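You operate a simulated robot arm through the tools that you are given. There is no shell and no other tool. Be economical: measure what you need, move in short steps, check, and stop when the job is done.

The job below is to be done with a simulated robot arm. You get a single attempt, and the scene is never put back.

JOB
Turn the main switch off, swap the burnt fuse for the spare and test a lamp that it feeds.
Fine: burnt fuse in the red tray; leave the main switch off, the lamp buttons work without it; the last lamp tried shows LIT.

Only the result counts: the job must be done as asked and must still hold three seconds after the hand-in. Knocking over, shifting, dropping, spilling or breaking anything else fails it.

ROBOT AND FRAMES
A 6-joint arm with a two-finger parallel gripper on a trunk, on a base that drives. Base frame: it is fixed to the floor where the robot stands at the start and does not move with it; the origin is under the middle of the robot, x ahead of it, y to its left, z up. Units: mm, rad, N and s.
With the tool pointing down near the work surface it reaches from about 140 to 840 mm from the robot's upright axis, wherever it stands. Its first joint turns from -2.897 to 2.897 rad. Places, roughly: horn switch [600, -100, 800]; lamps switch [600, 0, 800]; main switch [500, 0, 800]; pump switch [500, -200, 800]; start switch [500, -100, 800]; wiper switch [600, -200, 800]. Payload 3.91 kg.
The tool frame sits at the grasp point between the pads (the TCP): z along the fingers, y along the line on which they close. The tips reach 30 mm beyond it. Largest opening 110 mm; finger width 20, thickness 10; the body of the gripper, 48 by 112 mm, starts 55 mm behind the TCP.
Orientation is told as [roll, pitch, yaw] about the base's x, y, z axes, in that order, counted from this pose: with the fingers straight down and closing along the base's y, the tool's x points along the base's -x, its y along +y and its z along -z.

CONTROLS
- The arm moves only by the tool servo_tool. Its argument "deltas" is a list of rows, each a list of 6 numbers: the shift along the base's x, y, z in units of 40 mm (1.0 is 40 mm), then the turn, a rotation vector about the base's x, y, z in units of 8 degrees (1.0 is 8 degrees). In form: [[dx, dy, dz, ax, ay, az], ...]. A call has 1 to 20 rows; each row shifts and turns the commanded pose from where the row before left it. "gripper" is the finger opening in m, from 0 to 0.11, set as the call begins (left out, the last holds). A call with a number of a shift or a turn outside -1 to 1 is refused whole. Each row takes 0.2 s and may step no farther than 50 mm and 0.15 rad from the row before; otherwise, or with a gripper value out of range, the whole call is refused. Where a pose cannot be reached the arm comes as near as it can. A force on the tool above 90 N (or 10 N above the force at the start of the call, whichever is more), or a blocked arm, ends the call early, and 0.2 s more pass. Each finger travels about 108 mm/s and halts on what it meets, pressing with about 31 N; the grip force reading is that of the motor and also rises with nothing between the fingers. The clock runs only during rows and for 0.2 s after the last one: add rows that do not move to give the fingers time. The reply holds the time, the measured pose of the TCP, the force on the tool along the base axes, the opening and the grip force, in the units named above and with some noise, with the torque about the TCP (base axes, N m) and any sound that the robot's microphone picked up.
- Cameras (640 x 400 px; columns grow to the right, rows downward): "scene" is now at [-97, 29.7, 1372.7]; the picture's right is [0.45, -0.90, 0.00], its down [-0.57, -0.28, -0.77] and it looks along [0.69, 0.34, -0.64] (base axes); focal length 276 px, centre (320, 200). "wrist" rides on the gripper at [77, 7, -114] in the tool frame; the picture's right is [-0.09, 1.00, 0.00], its down [-0.80, -0.07, -0.59] and it looks along [-0.59, -0.05, 0.80] (tool axes); focal length 270 px, centre (320, 200).
- get_image(camera): a new picture of that camera. It takes no simulated time.
- slide_trunk(by): slides the trunk up (or, below 0, down) by that many mm; the arm and the scene camera ride with it, the base frame stays. It gives what a move gives, with no picture.
- base_move(legs): drives the robot by 1 to 6 legs, each [ahead, left, turn to the left] in mm, mm and rad, along the robot's own axes; the way and the turn of a leg run together, so that a leg with both is an arc; at most 1500 mm and 3.142 rad a leg. The arm and the cameras ride along, it lands a little off, and it stops where it bumps. It gives what a move gives.
- aim_head(pan, tilt): turns the head with the scene camera to pan (to the left, within 1.501 rad either way) and tilt (down, from -0.506 to 1.204), counted from straight ahead of the robot. It gives what a move gives.
- probe_pixels(camera, pixels): for up to 12 pixels [column, row] of the newest picture of that camera ("zoom" is the newest enlarged one), the place [x, y, z] in the base frame of the surface seen there, good to about 3 mm, but the place of the scene camera against the robot may be out by one fixed shift of up to 18 mm in any direction. It takes no simulated time.
- close_up(camera, box): a new picture of the part [left, top, right, bottom] of that camera's present view, enlarged. It takes no simulated time.
- close_job(): hands the job in; it is judged then, once.

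Work in short steps. Measure before you move; look again where a grasp or a placing could have gone wrong, and mend it. You have 80 turns and 60 pictures in all, those below and enlarged ones among them. Open the gripper and draw the arm clear of the work before you hand the job in, unless the task says otherwise; then end with one line.

The tools are called after ">>>" as a command line: name --pt "numbers of a row" for each row, then --argument value for the rest, lists and objects as JSON in quotes. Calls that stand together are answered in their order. servo_tool: Moves the arm, as the interface text tells. Its arguments: {"type":"object","properties":{"deltas":{"type":"array"},"gripper":{"type":"number"}},"required":["deltas"]} The other tools are called the same way: slide_trunk (by) slides the trunk up or down; base_move (legs) drives the base; aim_head (pan, tilt) turns the head that bears the scene camera; get_image (camera) takes a picture; probe_pixels (camera, pixels) gives the place of the surface under pixels of a picture; close_up (camera, box) takes an enlarged picture of a part of a camera's view; close_job () hands the job in.

At the start:

```text
time_s: 0.0
eef_pos: [228.0, 465.4, 1150.8]
tcp_rot: [-0.001, 0.0, 0.0]
wrist_force: [0.9, -0.2, 0.3]
torque: [0.02, 0.0, 0.03]
opening: 110.0
gripper_force: 0.1
trunk travel left (down, up): [-325.0, 215.0]
robot x, y, heading: [-0.7, 0.4, 0.001]
head pan, tilt: [0.463, 0.693]
```

scene: 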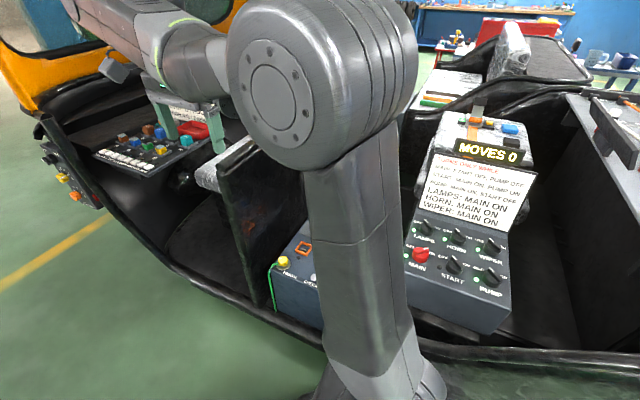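
wrist: 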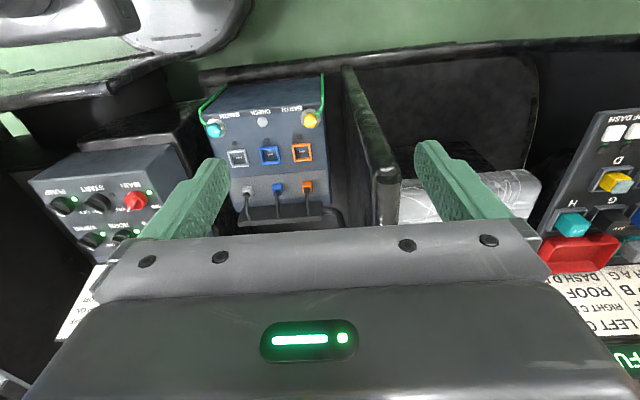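

The scene shows a switch panel with rules at (470,180) and a fuse panel at (150,140). I take enlargements to read both.

>>> close_up --camera "scene" --box '[400, 100, 560, 310]'

>>> close_up --camera "scene" --box '[30, 80, 230, 210]'

>>> close_up --camera "wrist" --box '[520, 80, 640, 380]'

```text
1.90 times, centred on (480, 205) of scene
```

zoom: 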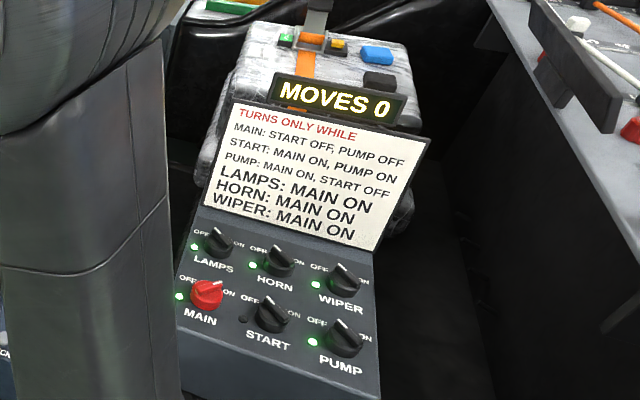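

```text
3.08 times, centred on (130, 145) of scene
```

zoom: 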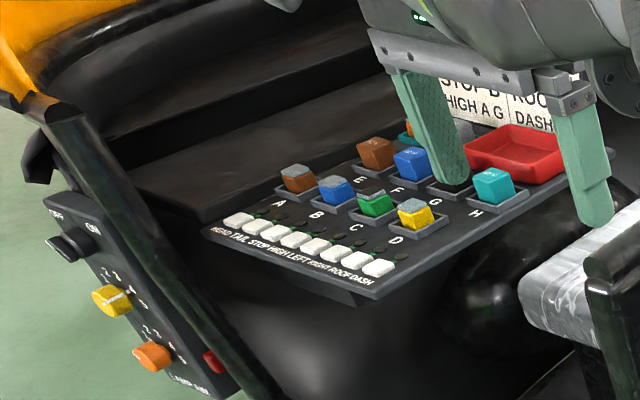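

```text
1.33 times, centred on (580, 230) of wrist
```

zoom: 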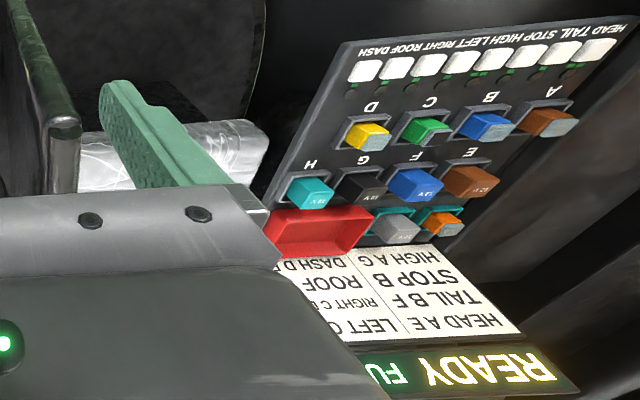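

The switches' lights seem green for all but START; the fuse panel at wrist (600,200) has A–H, red tray, and two spare sockets. I probe both panels for positions.

>>> probe_pixels --camera "wrist" --pixels '[[615, 182], [572, 225], [580, 250], [625, 130], [135, 202], [98, 202], [65, 205], [95, 240], [125, 236], [600, 290]]'

>>> probe_pixels --camera "scene" --pixels '[[420, 254], [453, 265], [488, 277], [426, 228], [458, 236], [491, 246], [125, 137], [160, 150], [193, 131], [153, 172]]'

```text
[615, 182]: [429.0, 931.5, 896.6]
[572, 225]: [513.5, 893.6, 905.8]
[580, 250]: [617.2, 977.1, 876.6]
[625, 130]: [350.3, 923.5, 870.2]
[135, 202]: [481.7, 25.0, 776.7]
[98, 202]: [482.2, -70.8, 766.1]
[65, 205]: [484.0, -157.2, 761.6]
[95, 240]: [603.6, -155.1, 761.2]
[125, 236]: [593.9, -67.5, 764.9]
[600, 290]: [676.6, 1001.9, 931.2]
```

```text
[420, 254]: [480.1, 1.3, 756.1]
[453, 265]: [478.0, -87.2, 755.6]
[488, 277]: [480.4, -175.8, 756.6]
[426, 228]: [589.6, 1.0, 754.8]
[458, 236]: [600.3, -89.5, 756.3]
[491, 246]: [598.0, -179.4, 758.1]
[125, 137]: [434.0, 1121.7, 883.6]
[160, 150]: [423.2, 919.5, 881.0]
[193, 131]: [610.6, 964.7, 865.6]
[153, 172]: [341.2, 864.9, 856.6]
```

Move the arm over the switch panel at a safe height for a wrist view of the knobs.

>>> servo_tool --pt "0.2 -1 0 0 0 0" --pt "0.2 -1 0 0 0 0" --pt "0.2 -1 0 0 0 0" --pt "0.2 -1 0 0 0 0" --pt "0.2 -1 0 0 0 0" --pt "0.2 -1 0 0 0 0" --pt "0.2 -1 0 0 0 0" --pt "0.2 -1 0 0 0 0" --pt "0.2 -1 0 0 0 0" --pt "0.2 -1 0 0 0 0" --pt "0.2 -1 0 0 0 0" --pt "0.2 -1 0 0 0 0" --pt "0.2 -1 0 0 0 0" --pt "0.2 -1 -0.4 0 0 0" --pt "0 0 -1 0 0 0" --pt "0 0 0 0 0 0"

>>> get_image --camera "wrist"

>>> close_up --camera "scene" --box '[30, 80, 230, 210]'

```text
time_s: 3.4
eef_pos: [340.2, -94.7, 1093.6]
tcp_rot: [0.0, 0.0, 0.0]
wrist_force: [-0.1, -0.4, 0.5]
torque: [-0.03, 0.02, 0.0]
opening: 110.1
gripper_force: 0.0
trunk travel left (down, up): [-325.0, 215.0]
robot x, y, heading: [2.0, 2.6, -0.001]
head pan, tilt: [0.463, 0.693]
```

```text
54 pictures are left
```

wrist: 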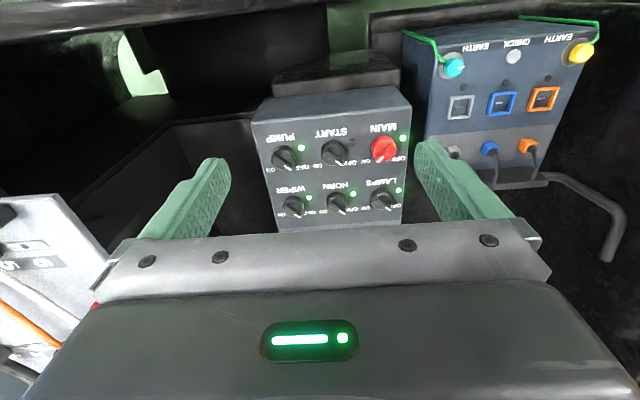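

```text
3.08 times, centred on (130, 145) of scene
```

zoom: 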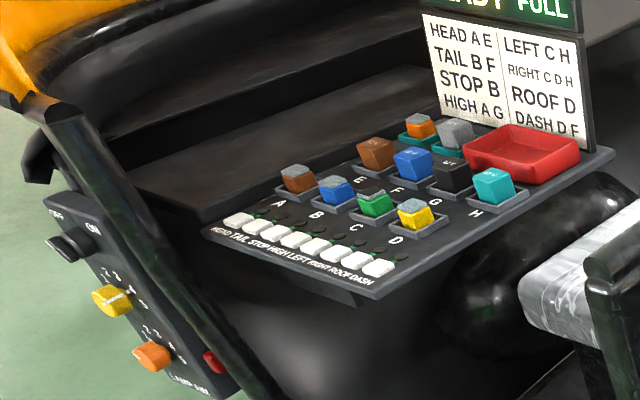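

Knobs visible at (284,157) etc. Zoom in to read their pointers.

>>> close_up --camera "wrist" --box '[240, 80, 420, 235]'

>>> probe_pixels --camera "wrist" --pixels '[[284, 157], [333, 153], [383, 149], [293, 207], [337, 203], [382, 200], [310, 175], [360, 173], [320, 222]]'

```text
2.58 times, centred on (330, 158) of wrist
```

zoom: 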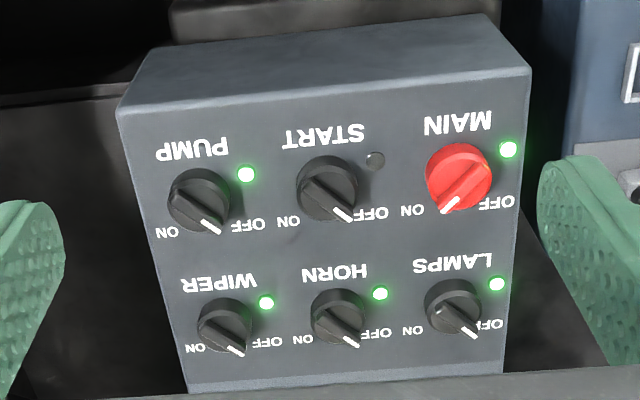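

```text
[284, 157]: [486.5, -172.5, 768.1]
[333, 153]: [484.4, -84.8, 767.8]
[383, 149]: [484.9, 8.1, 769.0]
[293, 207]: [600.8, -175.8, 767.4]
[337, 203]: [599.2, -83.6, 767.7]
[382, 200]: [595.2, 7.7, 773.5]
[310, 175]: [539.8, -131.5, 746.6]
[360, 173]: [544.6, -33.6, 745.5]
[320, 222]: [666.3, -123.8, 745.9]
```

MAIN points to ON and its light is green (turnable); START and PUMP are already OFF, so one turn suffices. I go above MAIN (485,8) with yaw −45° to straddle its ridge, narrower opening, and look.

>>> servo_tool --pt "0.453 0.322 -0.6 0 0 -0.703" --pt "0.453 0.322 -0.6 0 0 -0.703" --pt "0.453 0.322 -0.6 0 0 -0.703" --pt "0.453 0.322 -0.6 0 0 -0.703" --pt "0.453 0.322 -0.6 0 0 -0.703" --pt "0.453 0.322 -0.6 0 0 -0.703" --pt "0.453 0.322 -0.6 0 0 -0.703" --pt "0.453 0.322 -0.6 0 0 -0.703" --pt "0 0 0 0 0 0" --gripper 0.08

>>> get_image --camera "wrist"

```text
time_s: 5.4
eef_pos: [485.7, 8.7, 901.9]
tcp_rot: [0.0, -0.001, -0.785]
wrist_force: [0.1, 0.5, -0.2]
torque: [0.03, 0.03, 0.0]
opening: 80.1
gripper_force: 0.2
trunk travel left (down, up): [-325.0, 215.0]
robot x, y, heading: [-0.3, -2.1, -0.0]
head pan, tilt: [0.463, 0.693]
```

```text
51 pictures are left
```

wrist: 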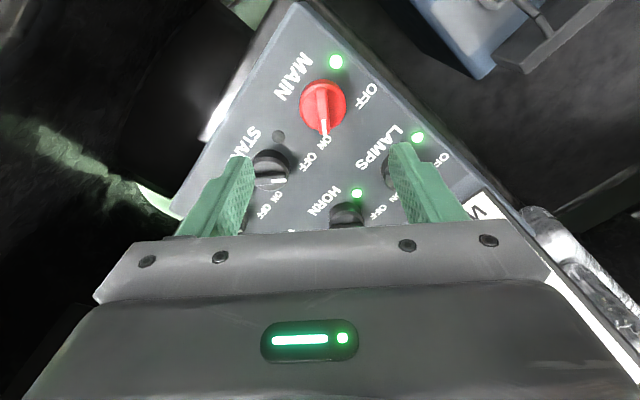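

>>> close_up --camera "wrist" --box '[270, 50, 390, 150]'

>>> probe_pixels --camera "wrist" --pixels '[[322, 92], [324, 105], [325, 128], [303, 105], [345, 100], [360, 125], [290, 125], [345, 120]]'

```text
4.00 times, centred on (330, 100) of wrist
```

zoom: 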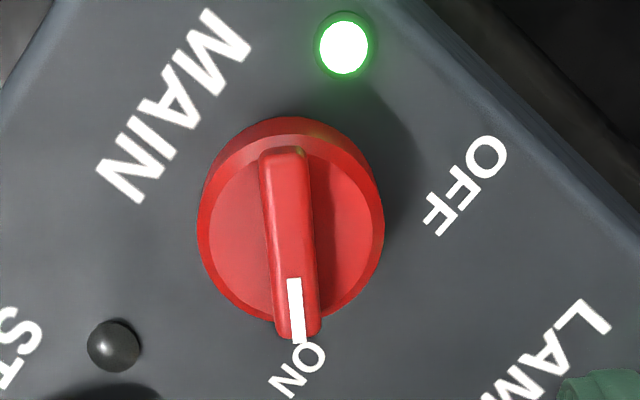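

```text
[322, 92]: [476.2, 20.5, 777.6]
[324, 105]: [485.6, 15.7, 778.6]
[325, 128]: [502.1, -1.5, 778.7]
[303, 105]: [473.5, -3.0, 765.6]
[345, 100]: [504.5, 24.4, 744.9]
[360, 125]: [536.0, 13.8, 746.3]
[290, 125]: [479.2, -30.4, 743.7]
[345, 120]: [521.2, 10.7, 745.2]
```

The ridge spans about (474,23) to (503,−3), top z≈778, disc top z≈766. I descend with a 40 mm opening so the tips sit around z≈770 either side of the ridge, then close.

>>> servo_tool --pt "0.05 0.06 -0.8 0 0 0" --pt "0 0 -0.8 0 0 0" --pt "0 0 -0.4 0 0 0" --pt "0 0 -0.3 0 0 0" --pt "0 0 -0.24 0 0 0" --pt "0 0 0 0 0 0" --gripper 0.04

>>> servo_tool --pt "0 0 0 0 0 0" --pt "0 0 0 0 0 0" --pt "0 0 0 0 0 0" --gripper 0.0

>>> get_image --camera "wrist"

```text
time_s: 6.8
eef_pos: [486.8, 10.8, 799.9]
tcp_rot: [0.001, 0.003, -0.785]
wrist_force: [0.0, -0.2, -0.3]
torque: [-0.01, 0.02, -0.02]
opening: 39.9
gripper_force: 0.0
trunk travel left (down, up): [-325.0, 215.0]
robot x, y, heading: [-1.9, 0.9, 0.003]
head pan, tilt: [0.463, 0.693]
```

```text
time_s: 7.6
eef_pos: [485.9, 10.2, 800.4]
tcp_rot: [0.001, 0.001, -0.785]
wrist_force: [-2.2, -0.9, -2.6]
torque: [-0.22, -0.18, 0.57]
opening: 10.7
gripper_force: 45.2
trunk travel left (down, up): [-325.0, 215.0]
robot x, y, heading: [-2.1, -1.0, 0.001]
head pan, tilt: [0.463, 0.693]
```

```text
49 pictures are left
```

wrist: 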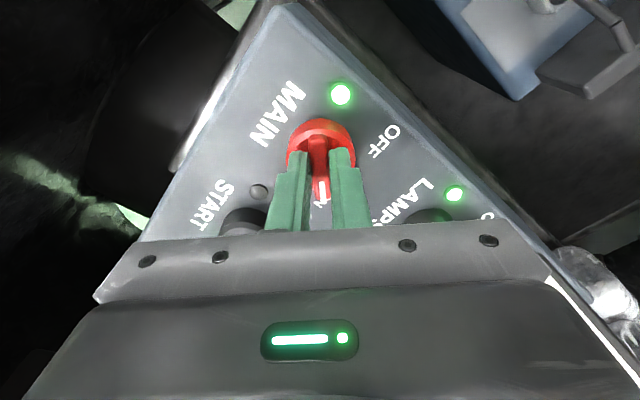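

The ridge is held (opening 10.7 mm). I turn +90° about z towards OFF.

>>> servo_tool --pt "0 0 0 0 0 0.94" --pt "0 0 0 0 0 0.94" --pt "0 0 0 0 0 0.94" --pt "0 0 0 0 0 0.94" --pt "0 0 0 0 0 0.94" --pt "0 0 0 0 0 0.94" --pt "0 0 0 0 0 0.94" --pt "0 0 0 0 0 0.94" --pt "0 0 0 0 0 0.94" --pt "0 0 0 0 0 0.94" --pt "0 0 0 0 0 0.94" --pt "0 0 0 0 0 0.94"

>>> get_image --camera "wrist"

```text
time_s: 10.2
eef_pos: [489.2, 7.2, 802.5]
tcp_rot: [0.0, -0.003, 0.794]
wrist_force: [5.5, -46.7, -7.2]
torque: [-1.0, -0.34, -0.04]
opening: 10.9
gripper_force: 44.6
trunk travel left (down, up): [-325.0, 215.0]
robot x, y, heading: [-0.5, 1.5, -0.0]
head pan, tilt: [0.463, 0.693]
```

```text
48 pictures are left
```

wrist: 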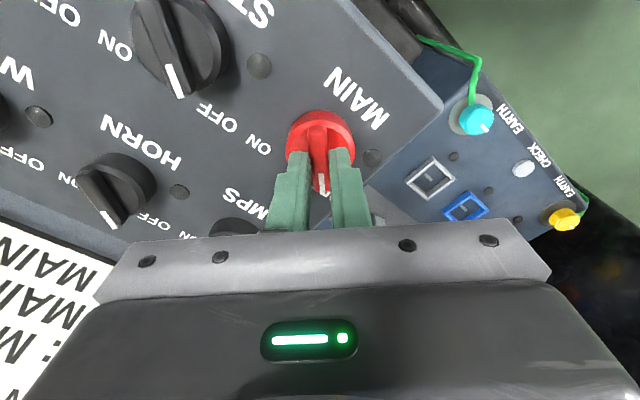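

MAIN now points OFF. I open, lift and look at the panel lights.

>>> servo_tool --pt "0 0 0 0 0 0" --pt "0 0 0 0 0 0" --pt "0 0 1 0 0 0" --pt "0 0 1 0 0 0" --pt "0 0 1 0 0 0" --pt "-0.5 0 1 0 0 -0.9" --pt "-0.5 0 1 0 0 -0.9" --pt "-0.5 0 1 0 0 -0.9" --pt "-0.5 0 1 0 0 -0.9" --pt "-0.5 0 0.5 0 0 -0.9" --pt "-0.5 0 0 0 0 -0.9" --pt "0 0 0 0 0 0" --gripper 0.04

>>> close_up --camera "scene" --box '[400, 100, 560, 310]'

>>> get_image --camera "wrist"

```text
time_s: 12.8
eef_pos: [366.3, 10.7, 1101.3]
tcp_rot: [0.0, 0.001, 0.036]
wrist_force: [-0.3, -0.1, 0.1]
torque: [0.02, 0.0, 0.0]
opening: 39.8
gripper_force: 0.1
trunk travel left (down, up): [-325.0, 215.0]
robot x, y, heading: [0.5, -2.0, 0.003]
head pan, tilt: [0.463, 0.693]
```

```text
1.90 times, centred on (480, 205) of scene
```

zoom: 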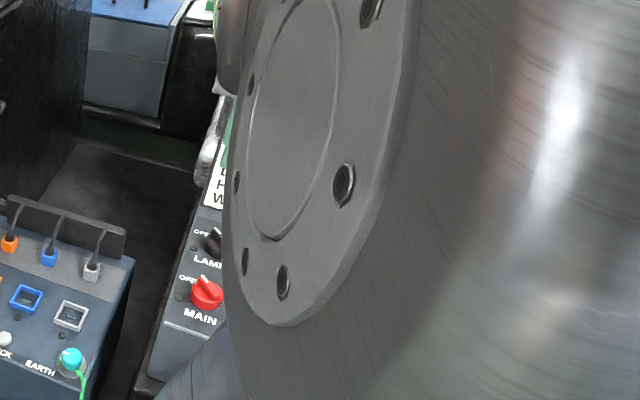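

```text
46 pictures are left
```

wrist: 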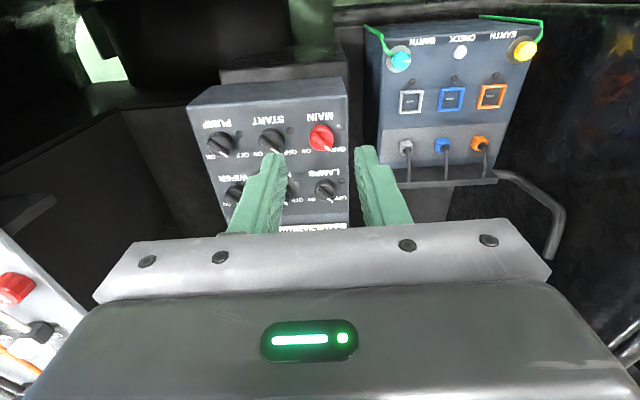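

MAIN shows OFF and the lights are dark. Next the fuse panel at y≈870–1120 is out of reach, so I check the way to the left for driving.

>>> aim_head --pan 1.1 --tilt 0.75

>>> get_image --camera "scene"

```text
time_s: 13.8
eef_pos: [365.5, 11.5, 1102.7]
tcp_rot: [0.0, -0.001, 0.037]
wrist_force: [-0.5, -0.2, 0.6]
torque: [-0.02, -0.03, -0.01]
opening: 40.0
gripper_force: 0.0
trunk travel left (down, up): [-325.0, 215.0]
robot x, y, heading: [2.3, 0.6, -0.0]
head pan, tilt: [1.1, 0.75]
```

```text
45 pictures are left
```

scene: 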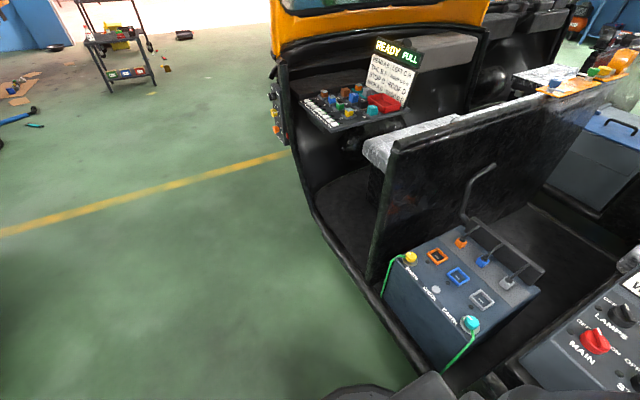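

The floor to the left is free; the partition at (400,150) could meet the arm. I probe heights and the rim.

>>> probe_pixels --camera "scene" --pixels '[[360, 285], [312, 205], [283, 130], [275, 115], [395, 140], [375, 270], [385, 103], [330, 95], [385, 80], [400, 60], [290, 60], [340, 118]]'

```text
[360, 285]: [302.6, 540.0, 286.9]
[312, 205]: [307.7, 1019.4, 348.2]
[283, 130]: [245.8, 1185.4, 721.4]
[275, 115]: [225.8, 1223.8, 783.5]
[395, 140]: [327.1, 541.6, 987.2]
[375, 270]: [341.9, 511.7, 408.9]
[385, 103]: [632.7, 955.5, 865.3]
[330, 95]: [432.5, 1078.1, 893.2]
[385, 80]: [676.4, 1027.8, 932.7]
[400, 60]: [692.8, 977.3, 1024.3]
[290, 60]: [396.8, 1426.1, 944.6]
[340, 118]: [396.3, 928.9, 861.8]
```

Rim is at x≈300 parallel to y, partition top z≈990, arm at z≥1070: strafing left is safe. I drive 850 mm left.

>>> base_move --legs '[[0, 425, 0], [0, 425, 0]]'

>>> get_image --camera "wrist"

```text
time_s: 18.6
eef_pos: [359.4, 861.5, 1101.2]
tcp_rot: [-0.001, 0.001, 0.049]
wrist_force: [0.2, -0.3, -1.0]
torque: [0.0, -0.04, -0.01]
opening: 40.1
gripper_force: 0.0
trunk travel left (down, up): [-325.0, 215.0]
robot x, y, heading: [-10.8, 844.2, 0.013]
head pan, tilt: [1.1, 0.75]
```

```text
44 pictures are left
```

wrist: 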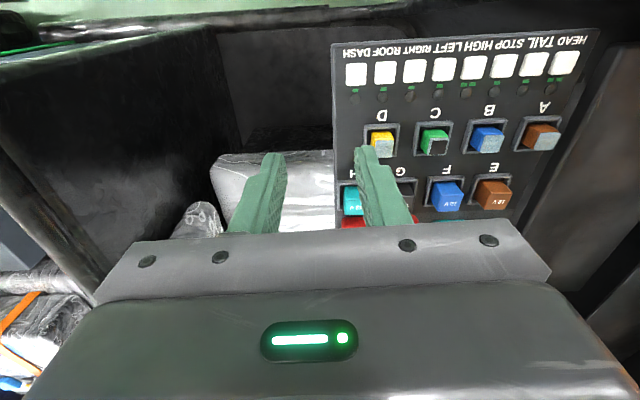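

C's window at (435,140) looks dark. I shift the arm left and back for a full view.

>>> servo_tool --pt "-0.1 1 0 0 0 -0.35" --pt "0 1 0 0 0 0" --pt "0 1 0 0 0 0" --pt "0 0.6 0 0 0 0" --pt "0 0 0 0 0 0" --gripper 0.11

>>> get_image --camera "wrist"

>>> close_up --camera "wrist" --box '[180, 20, 460, 235]'

```text
time_s: 19.8
eef_pos: [353.6, 1006.5, 1101.5]
tcp_rot: [-0.001, 0.0, 0.002]
wrist_force: [-1.0, 0.1, 0.0]
torque: [-0.04, 0.03, 0.01]
opening: 110.1
gripper_force: 0.1
trunk travel left (down, up): [-325.0, 215.0]
robot x, y, heading: [-6.8, 843.3, 0.009]
head pan, tilt: [1.1, 0.75]
```

```text
43 pictures are left
```

wrist: 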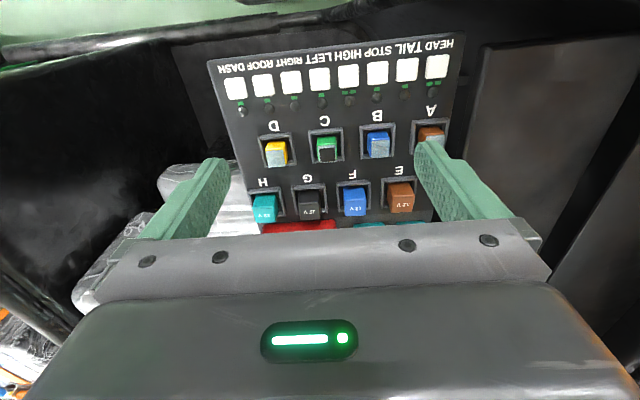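

```text
1.86 times, centred on (320, 128) of wrist
```

zoom: 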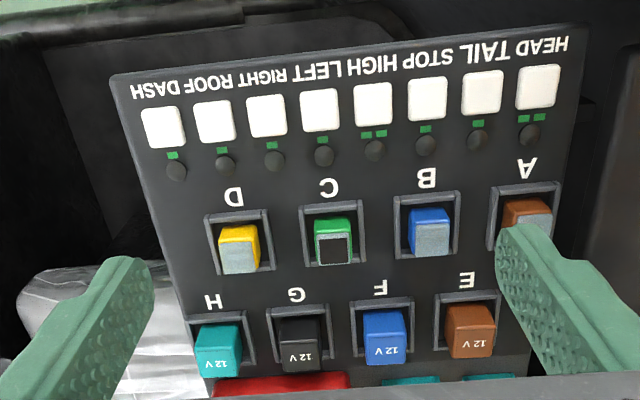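

C has a black (burnt) window; A, B, D are clear, E–H are relays. I move forward to see the spares and tray.

>>> servo_tool --pt "1 0 0 0 0 0" --pt "1 0 0 0 0 0" --pt "1 0 0 0 0 0" --pt "0.5 0 0 0 0 0" --pt "0 0 0 0 0 0"

>>> close_up --camera "wrist" --box '[180, 20, 460, 235]'

>>> get_image --camera "wrist"

>>> close_up --camera "scene" --box '[280, 20, 480, 150]'

```text
time_s: 21.0
eef_pos: [493.8, 1004.9, 1103.3]
tcp_rot: [0.0, -0.001, 0.002]
wrist_force: [-0.5, -0.2, 0.2]
torque: [0.0, -0.03, 0.01]
opening: 109.8
gripper_force: 0.1
trunk travel left (down, up): [-325.0, 215.0]
robot x, y, heading: [-4.7, 843.7, 0.017]
head pan, tilt: [1.1, 0.75]
```

```text
1.86 times, centred on (320, 128) of wrist
```

zoom: 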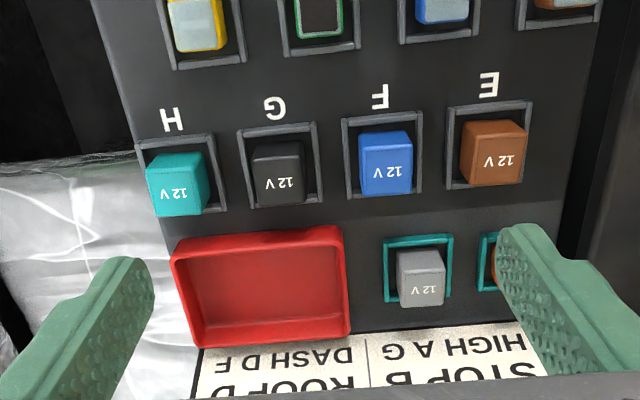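

```text
40 pictures are left
```

wrist: 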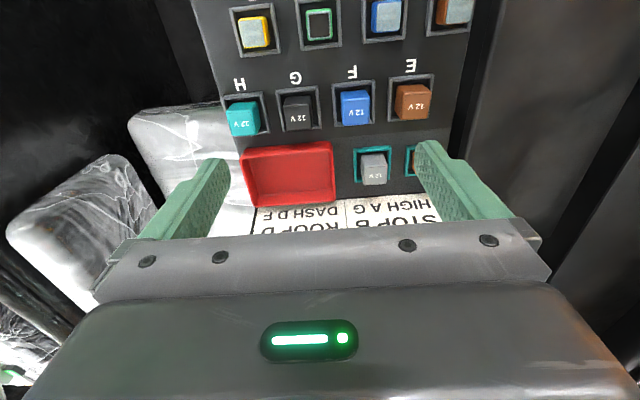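

```text
3.08 times, centred on (380, 85) of scene
```

zoom: 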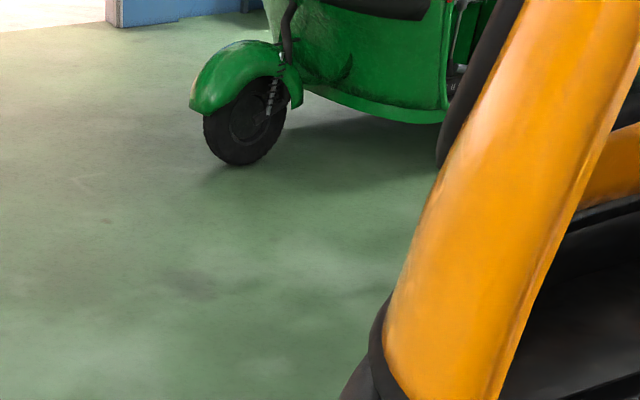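

The grey one is a relay ("12 V"); the orange with a clear window at (410,160) is the spare fuse. I narrow the gripper and shift to see it unobstructed.

>>> servo_tool --pt "-0.5 0.9 -0.5 0 0 0" --pt "-0.5 0.6 -1 0 0 0" --pt "0 0 -0.8 0 0 0" --pt "0 0 0 0 0 0" --gripper 0.06

>>> get_image --camera "wrist"

```text
refused: row 2 steps farther than a row can; nothing moved
```

```text
38 pictures are left
```

wrist: 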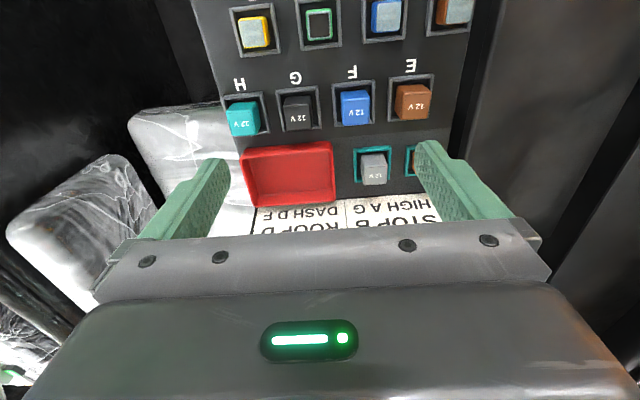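

The step was too long; I repeat it in smaller rows.

>>> servo_tool --pt "-0.4 0.6 -0.6 0 0 0" --pt "-0.4 0.6 -0.6 0 0 0" --pt "-0.2 0.3 -0.6 0 0 0" --pt "0 0 -0.5 0 0 0" --pt "0 0 0 0 0 0" --gripper 0.06

>>> get_image --camera "wrist"

```text
time_s: 22.2
eef_pos: [456.4, 1064.0, 1010.3]
tcp_rot: [-0.001, 0.0, 0.001]
wrist_force: [0.9, 0.4, 0.6]
torque: [0.01, -0.03, -0.05]
opening: 60.3
gripper_force: 0.1
trunk travel left (down, up): [-325.0, 215.0]
robot x, y, heading: [-7.0, 846.5, 0.013]
head pan, tilt: [1.1, 0.75]
```

```text
37 pictures are left
```

wrist: 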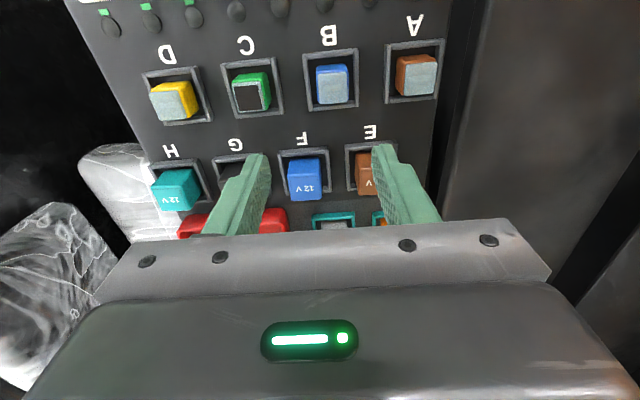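

C is at (250,93). I zoom on it and probe its top, sides and socket.

>>> close_up --camera "wrist" --box '[205, 40, 305, 130]'

>>> probe_pixels --camera "wrist" --pixels '[[250, 97], [236, 90], [239, 109], [269, 106], [264, 84], [224, 72], [281, 117], [277, 62], [229, 121], [290, 90], [333, 85], [175, 100]]'

```text
4.44 times, centred on (255, 85) of wrist
```

zoom: 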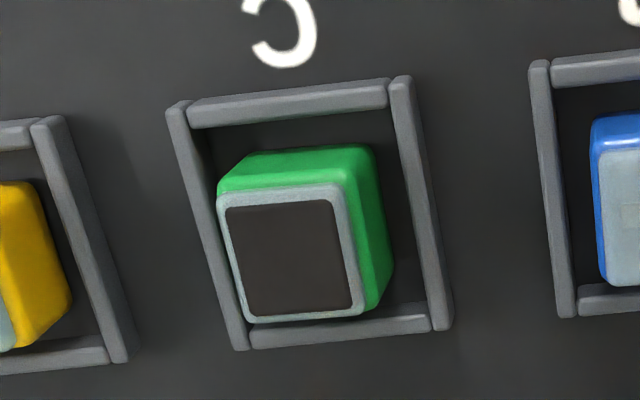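

```text
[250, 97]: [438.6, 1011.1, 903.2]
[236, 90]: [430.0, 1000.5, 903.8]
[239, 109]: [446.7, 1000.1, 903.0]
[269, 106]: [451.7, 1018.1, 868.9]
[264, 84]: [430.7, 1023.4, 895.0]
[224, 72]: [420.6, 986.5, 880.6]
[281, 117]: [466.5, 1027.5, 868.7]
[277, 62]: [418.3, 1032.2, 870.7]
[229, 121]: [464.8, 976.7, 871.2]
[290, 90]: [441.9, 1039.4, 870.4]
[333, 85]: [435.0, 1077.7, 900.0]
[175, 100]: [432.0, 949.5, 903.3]
```

C cap: centre ≈(439,1011), top z≈903, rim z≈880. Now I locate the spare fuse: move forward with fingers open so it appears between them.

>>> servo_tool --pt "0.8 0.3 0 0 0 0" --pt "0.8 0.3 0 0 0 0" --pt "0.4 0.2 0 0 0 0" --pt "0 0 0 0 0 0" --gripper 0.11

>>> get_image --camera "wrist"

```text
time_s: 23.2
eef_pos: [535.4, 1097.8, 1009.1]
tcp_rot: [-0.001, 0.0, 0.0]
wrist_force: [0.2, 0.2, -0.5]
torque: [-0.02, -0.04, 0.03]
opening: 110.2
gripper_force: 0.1
trunk travel left (down, up): [-325.0, 215.0]
robot x, y, heading: [-9.0, 844.3, 0.019]
head pan, tilt: [1.1, 0.75]
```

```text
35 pictures are left
```

wrist: 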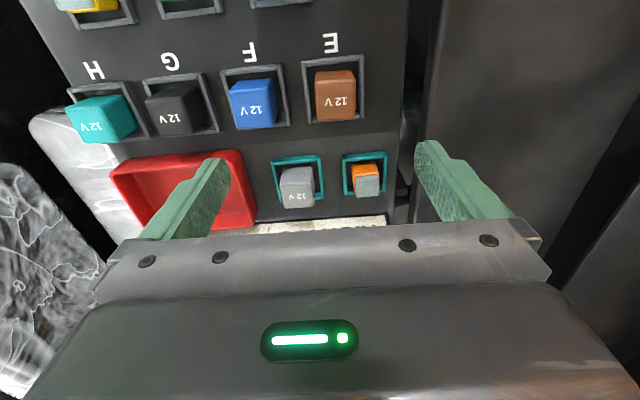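

The spare is at (367,182), the tray about (190,190). I zoom on the spare and probe both.

>>> close_up --camera "wrist" --box '[325, 140, 410, 215]'

>>> probe_pixels --camera "wrist" --pixels '[[367, 187], [358, 182], [376, 182], [360, 193], [376, 192], [346, 160], [382, 170], [300, 187], [170, 190], [112, 168], [240, 155], [250, 215]]'

```text
5.33 times, centred on (368, 178) of wrist
```

zoom: 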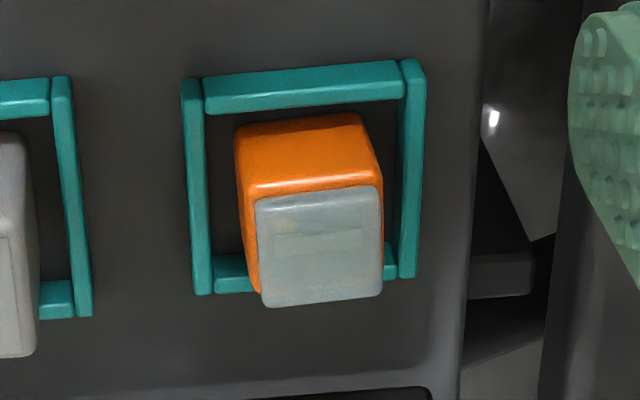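

```text
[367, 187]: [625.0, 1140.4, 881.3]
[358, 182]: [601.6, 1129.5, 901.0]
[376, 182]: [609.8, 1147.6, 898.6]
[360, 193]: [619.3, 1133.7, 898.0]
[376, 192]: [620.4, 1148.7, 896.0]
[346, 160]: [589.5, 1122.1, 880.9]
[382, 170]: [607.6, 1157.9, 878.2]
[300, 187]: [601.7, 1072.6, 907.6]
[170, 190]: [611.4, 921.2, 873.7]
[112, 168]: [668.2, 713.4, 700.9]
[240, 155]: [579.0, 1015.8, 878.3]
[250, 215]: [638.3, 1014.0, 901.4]
```

>>> probe_pixels --camera "zoom" --pixels '[[275, 215], [368, 205], [280, 285], [368, 278], [318, 245], [195, 180], [415, 165], [300, 88], [300, 160], [240, 285]]'

>>> probe_pixels --camera "wrist" --pixels '[[425, 100], [480, 100], [560, 100], [420, 40], [400, 205], [560, 200], [333, 210], [383, 222], [135, 180], [225, 165], [200, 205]]'

```text
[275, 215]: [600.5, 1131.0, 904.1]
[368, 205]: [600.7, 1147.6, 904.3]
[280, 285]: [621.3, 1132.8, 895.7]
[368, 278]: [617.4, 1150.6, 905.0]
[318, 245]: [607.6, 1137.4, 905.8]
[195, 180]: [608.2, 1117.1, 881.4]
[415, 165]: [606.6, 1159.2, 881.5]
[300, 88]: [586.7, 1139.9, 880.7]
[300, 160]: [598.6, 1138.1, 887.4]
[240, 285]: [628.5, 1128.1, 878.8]
```

```text
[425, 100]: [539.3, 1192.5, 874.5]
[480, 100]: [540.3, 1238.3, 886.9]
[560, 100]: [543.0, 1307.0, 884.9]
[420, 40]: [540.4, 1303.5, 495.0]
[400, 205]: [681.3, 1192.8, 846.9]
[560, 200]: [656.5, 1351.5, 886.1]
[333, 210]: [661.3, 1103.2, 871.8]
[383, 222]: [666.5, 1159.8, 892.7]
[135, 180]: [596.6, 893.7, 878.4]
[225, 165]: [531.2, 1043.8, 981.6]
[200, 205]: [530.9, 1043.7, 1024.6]
```

Spare cap centre ≈(609,1140), top z≈904. Now over C (438.5,1009.5) with a 60 mm opening at z≈950 and check alignment.

>>> servo_tool --pt "-0.8 -0.74 0 0 0 0" --pt "-0.8 -0.74 0 0 0 0" --pt "-0.82 -0.73 0 0 0 0" --pt "0 0 -0.7 0 0 0" --pt "0 0 -0.7 0 0 0" --pt "0 0 0 0 0 0" --gripper 0.055

>>> get_image --camera "wrist"

```text
time_s: 24.6
eef_pos: [439.1, 1008.7, 952.3]
tcp_rot: [-0.001, 0.0, 0.003]
wrist_force: [0.2, -0.4, 0.1]
torque: [-0.02, 0.01, 0.02]
opening: 55.1
gripper_force: 0.0
trunk travel left (down, up): [-325.0, 215.0]
robot x, y, heading: [-4.9, 848.1, 0.01]
head pan, tilt: [1.1, 0.75]
```

```text
33 pictures are left
```

wrist: 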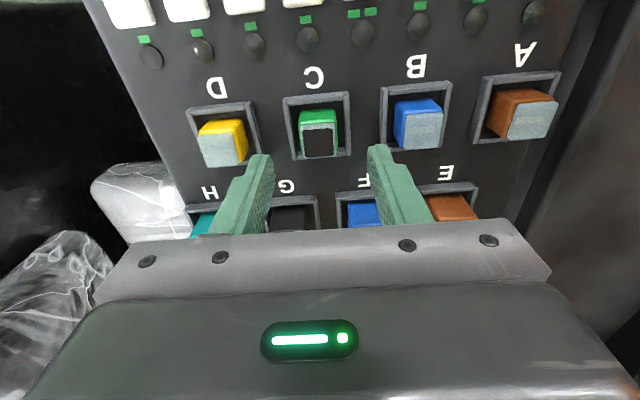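

The fuse lies centred between the fingers at (320,140). I descend 36 mm (tips above rim) and close.

>>> servo_tool --pt "0 0 -0.5 0 0 0" --pt "0 0 -0.4 0 0 0" --pt "0 0 0 0 0 0"

>>> servo_tool --pt "0 0 0 0 0 0" --pt "0 0 0 0 0 0" --pt "0 0 0 0 0 0" --gripper 0.0

>>> get_image --camera "wrist"

```text
time_s: 25.4
eef_pos: [438.9, 1009.0, 917.7]
tcp_rot: [0.0, -0.001, 0.003]
wrist_force: [-0.7, 0.4, -0.7]
torque: [0.02, -0.01, -0.04]
opening: 54.8
gripper_force: 0.0
trunk travel left (down, up): [-325.0, 215.0]
robot x, y, heading: [-8.2, 846.8, 0.011]
head pan, tilt: [1.1, 0.75]
```

```text
time_s: 26.2
eef_pos: [438.7, 1008.6, 918.0]
tcp_rot: [0.0, -0.001, 0.002]
wrist_force: [0.0, -0.8, 0.4]
torque: [0.03, 0.0, -0.01]
opening: 24.4
gripper_force: 31.5
trunk travel left (down, up): [-325.0, 215.0]
robot x, y, heading: [-6.4, 843.6, 0.008]
head pan, tilt: [1.1, 0.75]
```

```text
32 pictures are left
```

wrist: 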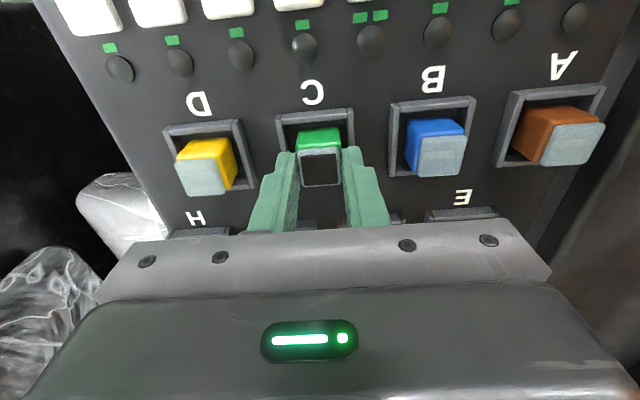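

Held at 24.4 mm with almost no side force. I pull straight up slowly.

>>> servo_tool --pt "0 0 0.2 0 0 0" --pt "0 0 0.3 0 0 0" --pt "0 0 0.5 0 0 0" --pt "0 0 0.7 0 0 0" --pt "0 0 0.9 0 0 0" --pt "0 0 0 0 0 0"

>>> get_image --camera "wrist"

```text
time_s: 27.6
eef_pos: [437.8, 1008.4, 1021.3]
tcp_rot: [0.0, 0.002, 0.0]
wrist_force: [0.0, -0.1, 0.5]
torque: [-0.03, 0.02, 0.03]
opening: 24.1
gripper_force: 31.1
trunk travel left (down, up): [-325.0, 215.0]
robot x, y, heading: [-11.5, 843.0, 0.016]
head pan, tilt: [1.1, 0.75]
```

```text
31 pictures are left
```

wrist: 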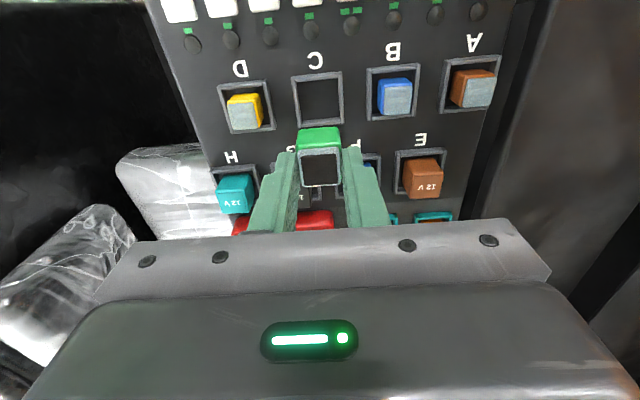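

The fuse is out, socket C empty. I carry it back over the tray at about (560,950) and look.

>>> servo_tool --pt "0.75 -0.36 0 0 0 0" --pt "0.75 -0.36 0 0 0 0" --pt "0.75 -0.36 0 0 0 0" --pt "0.75 -0.36 0 0 0 0" --pt "0 0 0 0 0 0"

>>> get_image --camera "wrist"

```text
time_s: 28.8
eef_pos: [560.1, 950.5, 1021.2]
tcp_rot: [0.0, -0.001, 0.002]
wrist_force: [0.0, 0.0, -0.1]
torque: [-0.05, 0.03, 0.0]
opening: 24.1
gripper_force: 30.8
trunk travel left (down, up): [-325.0, 215.0]
robot x, y, heading: [-10.6, 845.0, 0.017]
head pan, tilt: [1.1, 0.75]
```

```text
30 pictures are left
```

wrist: 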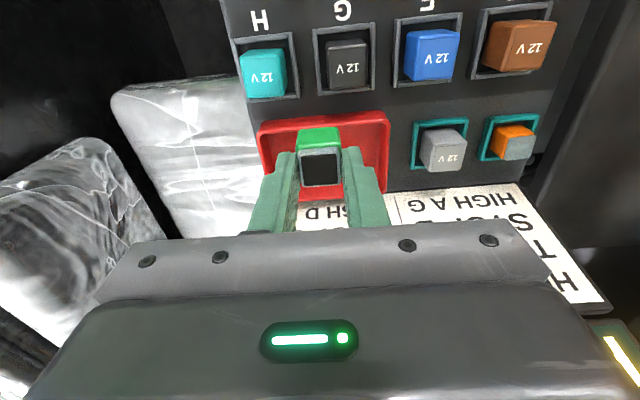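

>>> probe_pixels --camera "wrist" --pixels '[[261, 130], [384, 116], [387, 188], [268, 170], [280, 148], [375, 140], [370, 175], [320, 123], [430, 200], [320, 170], [320, 135]]'

```text
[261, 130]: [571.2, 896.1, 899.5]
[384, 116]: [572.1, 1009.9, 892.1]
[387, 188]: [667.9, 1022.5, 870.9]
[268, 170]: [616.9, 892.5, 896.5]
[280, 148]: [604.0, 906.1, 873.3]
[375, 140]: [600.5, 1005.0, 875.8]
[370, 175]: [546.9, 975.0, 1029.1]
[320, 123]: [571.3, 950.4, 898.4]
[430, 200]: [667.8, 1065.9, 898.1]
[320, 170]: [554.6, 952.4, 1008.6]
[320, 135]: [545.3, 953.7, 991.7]
```

Tray: x 570–645, y 893–1012, floor z 873. I move to (606,952) and lower to z≈932.

>>> servo_tool --pt "0.6 0.02 0 0 0 0" --pt "0.55 0.02 -0.2 0 0 0" --pt "0 0 -0.9 0 0 0" --pt "0 0 -0.8 0 0 0" --pt "0 0 -0.3 0 0 0" --pt "0 0 0 0 0 0"

>>> get_image --camera "wrist"

```text
time_s: 30.2
eef_pos: [604.2, 954.2, 933.1]
tcp_rot: [0.0, -0.001, 0.001]
wrist_force: [-1.0, 0.1, 0.0]
torque: [-0.02, 0.01, -0.02]
opening: 24.1
gripper_force: 31.2
trunk travel left (down, up): [-325.0, 215.0]
robot x, y, heading: [-8.8, 844.5, 0.009]
head pan, tilt: [1.1, 0.75]
```

```text
29 pictures are left
```

wrist: 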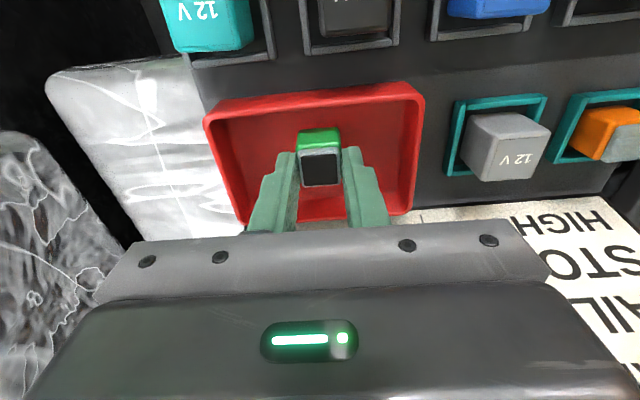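

Inside the tray outline, not yet touching. I lower in small steps watching the force.

>>> servo_tool --pt "0 0 -0.15 0 0 0" --pt "0 0 0 0 0 0"

>>> servo_tool --pt "0 0 -0.12 0 0 0" --pt "0 0 0 0 0 0"

```text
time_s: 30.8
eef_pos: [605.7, 953.4, 929.7]
tcp_rot: [0.0, 0.0, 0.001]
wrist_force: [-0.4, -0.1, -0.4]
torque: [0.01, 0.01, -0.01]
opening: 24.3
gripper_force: 30.9
trunk travel left (down, up): [-325.0, 215.0]
robot x, y, heading: [-9.0, 845.8, 0.01]
head pan, tilt: [1.1, 0.75]
```

```text
time_s: 31.4
eef_pos: [604.3, 954.3, 924.6]
tcp_rot: [-0.003, 0.0, 0.001]
wrist_force: [0.7, 0.0, -0.1]
torque: [0.02, 0.01, 0.02]
opening: 24.3
gripper_force: 31.7
trunk travel left (down, up): [-325.0, 215.0]
robot x, y, heading: [-5.7, 841.1, 0.018]
head pan, tilt: [1.1, 0.75]
```

>>> servo_tool --pt "0 0 -0.1 0 0 0" --pt "0 0 0 0 0 0"

>>> close_up --camera "wrist" --box '[220, 80, 420, 220]'

```text
time_s: 32.0
eef_pos: [603.6, 953.1, 921.4]
tcp_rot: [0.0, -0.005, 0.002]
wrist_force: [1.2, 1.1, 19.1]
torque: [-0.01, 0.03, 0.01]
opening: 24.2
gripper_force: 31.1
trunk travel left (down, up): [-325.0, 215.0]
robot x, y, heading: [-8.4, 845.6, 0.011]
head pan, tilt: [1.1, 0.75]
```

```text
2.86 times, centred on (320, 150) of wrist
```

zoom: 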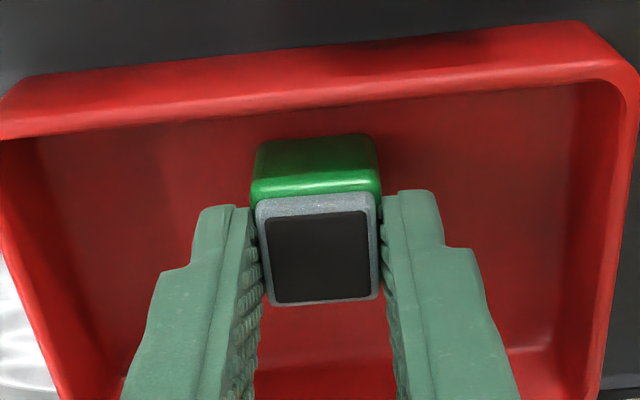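

Contact with 19 N: resting on the tray floor. I release and lift clear.

>>> servo_tool --pt "0 0 0.03 0 0 0" --pt "0 0 0 0 0 0" --pt "0 0 0 0 0 0" --pt "0 0 0.5 0 0 0" --pt "0 0 0.9 0 0 0" --pt "0 0 0.9 0 0 0" --pt "-0.6 0.6 0.2 0 0 0" --pt "-0.6 0.7 0 0 0 0" --pt "0 0 0 0 0 0" --gripper 0.06

>>> get_image --camera "wrist"

```text
time_s: 34.0
eef_pos: [558.5, 1004.2, 1020.1]
tcp_rot: [0.001, 0.001, 0.001]
wrist_force: [-0.8, 0.0, -0.8]
torque: [0.0, -0.02, -0.02]
opening: 59.9
gripper_force: 0.1
trunk travel left (down, up): [-325.0, 215.0]
robot x, y, heading: [-7.9, 845.0, 0.02]
head pan, tilt: [1.1, 0.75]
```

```text
27 pictures are left
```

wrist: 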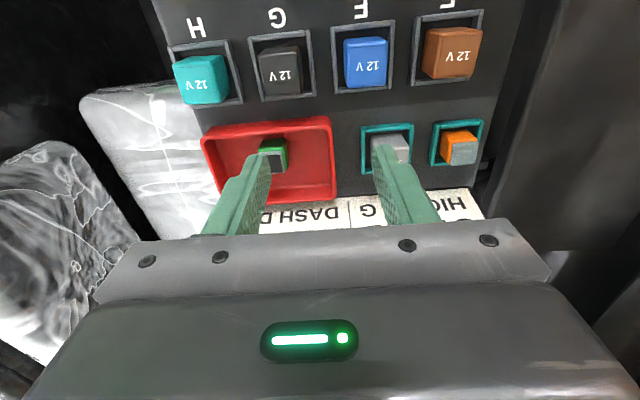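

The burnt fuse stands in the tray. Now over the spare (609,1140), z≈955, to check alignment.

>>> servo_tool --pt "0.2 0.85 0 0 0 0" --pt "0.3 0.85 0 0 0 0" --pt "0.36 0.85 0 0 0 0" --pt "0.4 0.85 0 0 0 0" --pt "0 0 -0.8 0 0 0" --pt "0 0 -0.8 0 0 0" --pt "0 0 0 0 0 0" --gripper 0.055

>>> get_image --camera "wrist"

```text
time_s: 35.6
eef_pos: [605.3, 1141.3, 956.9]
tcp_rot: [-0.002, 0.0, 0.001]
wrist_force: [-0.1, 0.3, -0.7]
torque: [0.03, 0.02, -0.01]
opening: 54.9
gripper_force: 0.1
trunk travel left (down, up): [-325.0, 215.0]
robot x, y, heading: [-4.7, 844.4, 0.019]
head pan, tilt: [1.1, 0.75]
```

```text
26 pictures are left
```

wrist: 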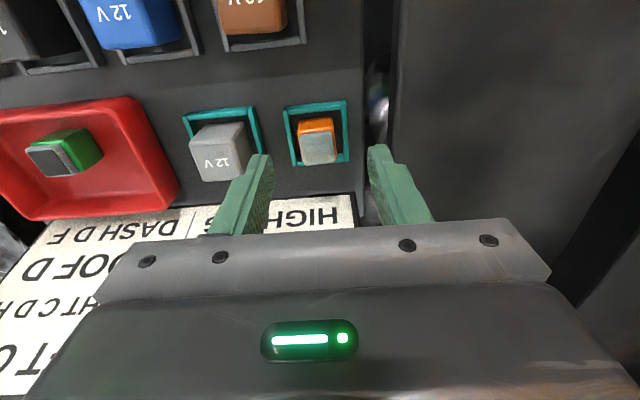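

>>> probe_pixels --camera "wrist" --pixels '[[305, 140], [331, 138], [308, 160], [332, 158], [319, 148], [287, 130], [346, 126], [318, 107], [345, 157]]'

```text
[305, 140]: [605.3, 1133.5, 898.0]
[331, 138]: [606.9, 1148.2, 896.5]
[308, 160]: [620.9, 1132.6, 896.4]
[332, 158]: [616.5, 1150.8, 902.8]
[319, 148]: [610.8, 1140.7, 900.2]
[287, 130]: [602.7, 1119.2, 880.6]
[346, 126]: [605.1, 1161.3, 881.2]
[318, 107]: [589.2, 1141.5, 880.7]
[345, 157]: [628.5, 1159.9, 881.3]
```

Cap centre ≈(610,1140.5); I shift +4 mm in x, descend to z≈918 and close.

>>> servo_tool --pt "0.1 -0.01 -0.5 0 0 0" --pt "0 0 -0.46 0 0 0" --pt "0 0 0 0 0 0"

>>> servo_tool --pt "0 0 0 0 0 0" --pt "0 0 0 0 0 0" --pt "0 0 0 0 0 0" --gripper 0.0

>>> get_image --camera "wrist"

```text
time_s: 36.4
eef_pos: [609.7, 1142.5, 918.3]
tcp_rot: [-0.001, -0.001, 0.003]
wrist_force: [-0.8, 0.3, -0.6]
torque: [0.0, -0.02, -0.03]
opening: 55.0
gripper_force: 0.0
trunk travel left (down, up): [-325.0, 215.0]
robot x, y, heading: [-3.5, 846.6, 0.013]
head pan, tilt: [1.1, 0.75]
```

```text
time_s: 37.2
eef_pos: [610.1, 1142.7, 919.3]
tcp_rot: [0.0, 0.0, 0.0]
wrist_force: [0.7, 0.1, -0.2]
torque: [0.01, 0.0, 0.01]
opening: 24.1
gripper_force: 31.2
trunk travel left (down, up): [-325.0, 215.0]
robot x, y, heading: [-5.1, 844.3, 0.019]
head pan, tilt: [1.1, 0.75]
```

```text
25 pictures are left
```

wrist: 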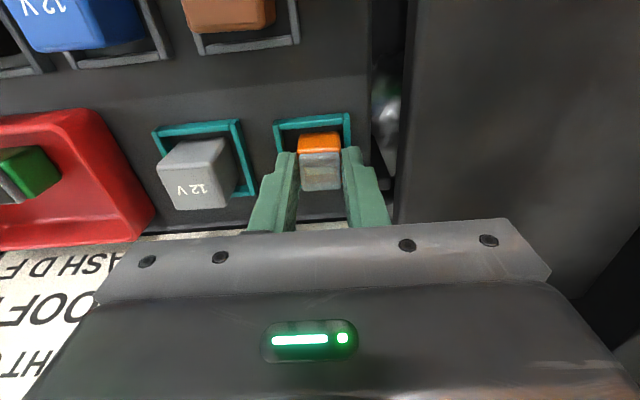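

Spare held (24.1 mm). I lift and carry it over C at (438.8,1008.8), z≈960.

>>> servo_tool --pt "0 0 0.3 0 0 0" --pt "0 0 0.6 0 0 0" --pt "0 0 0.8 0 0 0" --pt "0 0 0.8 0 0 0" --pt "-0.86 -0.67 0 0 0 0" --pt "-0.86 -0.67 0 0 0 0" --pt "-0.86 -0.67 0 0 0 0" --pt "-0.86 -0.67 0 0 0 0" --pt "-0.84 -0.67 0 0 0 0" --pt "0 0 0 0 0 0"

>>> servo_tool --pt "0 0 -0.8 0 0 0" --pt "0 0 -0.7 0 0 0" --pt "0 0 0 0 0 0" --pt "0 0 0 0 0 0"

>>> get_image --camera "wrist"

```text
time_s: 39.4
eef_pos: [438.8, 1007.4, 1018.2]
tcp_rot: [-0.001, 0.0, 0.002]
wrist_force: [-0.6, -0.1, -0.5]
torque: [0.05, 0.01, 0.02]
opening: 24.1
gripper_force: 30.1
trunk travel left (down, up): [-325.0, 215.0]
robot x, y, heading: [-7.4, 842.5, 0.019]
head pan, tilt: [1.1, 0.75]
```

```text
time_s: 40.4
eef_pos: [438.3, 1007.2, 957.1]
tcp_rot: [0.0, -0.001, 0.002]
wrist_force: [-0.2, -1.1, 0.3]
torque: [0.0, 0.0, 0.05]
opening: 24.4
gripper_force: 30.3
trunk travel left (down, up): [-325.0, 215.0]
robot x, y, heading: [-8.5, 844.5, 0.008]
head pan, tilt: [1.1, 0.75]
```

```text
24 pictures are left
```

wrist: 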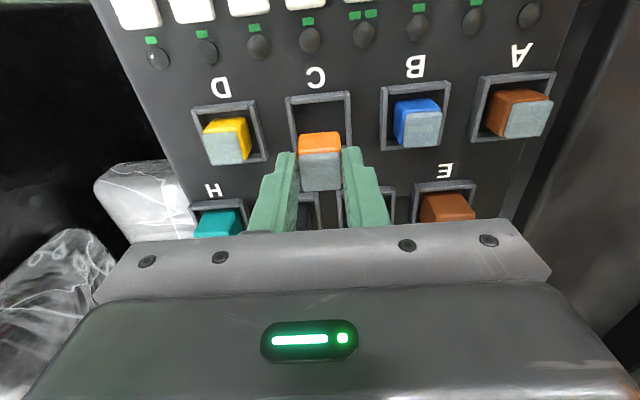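

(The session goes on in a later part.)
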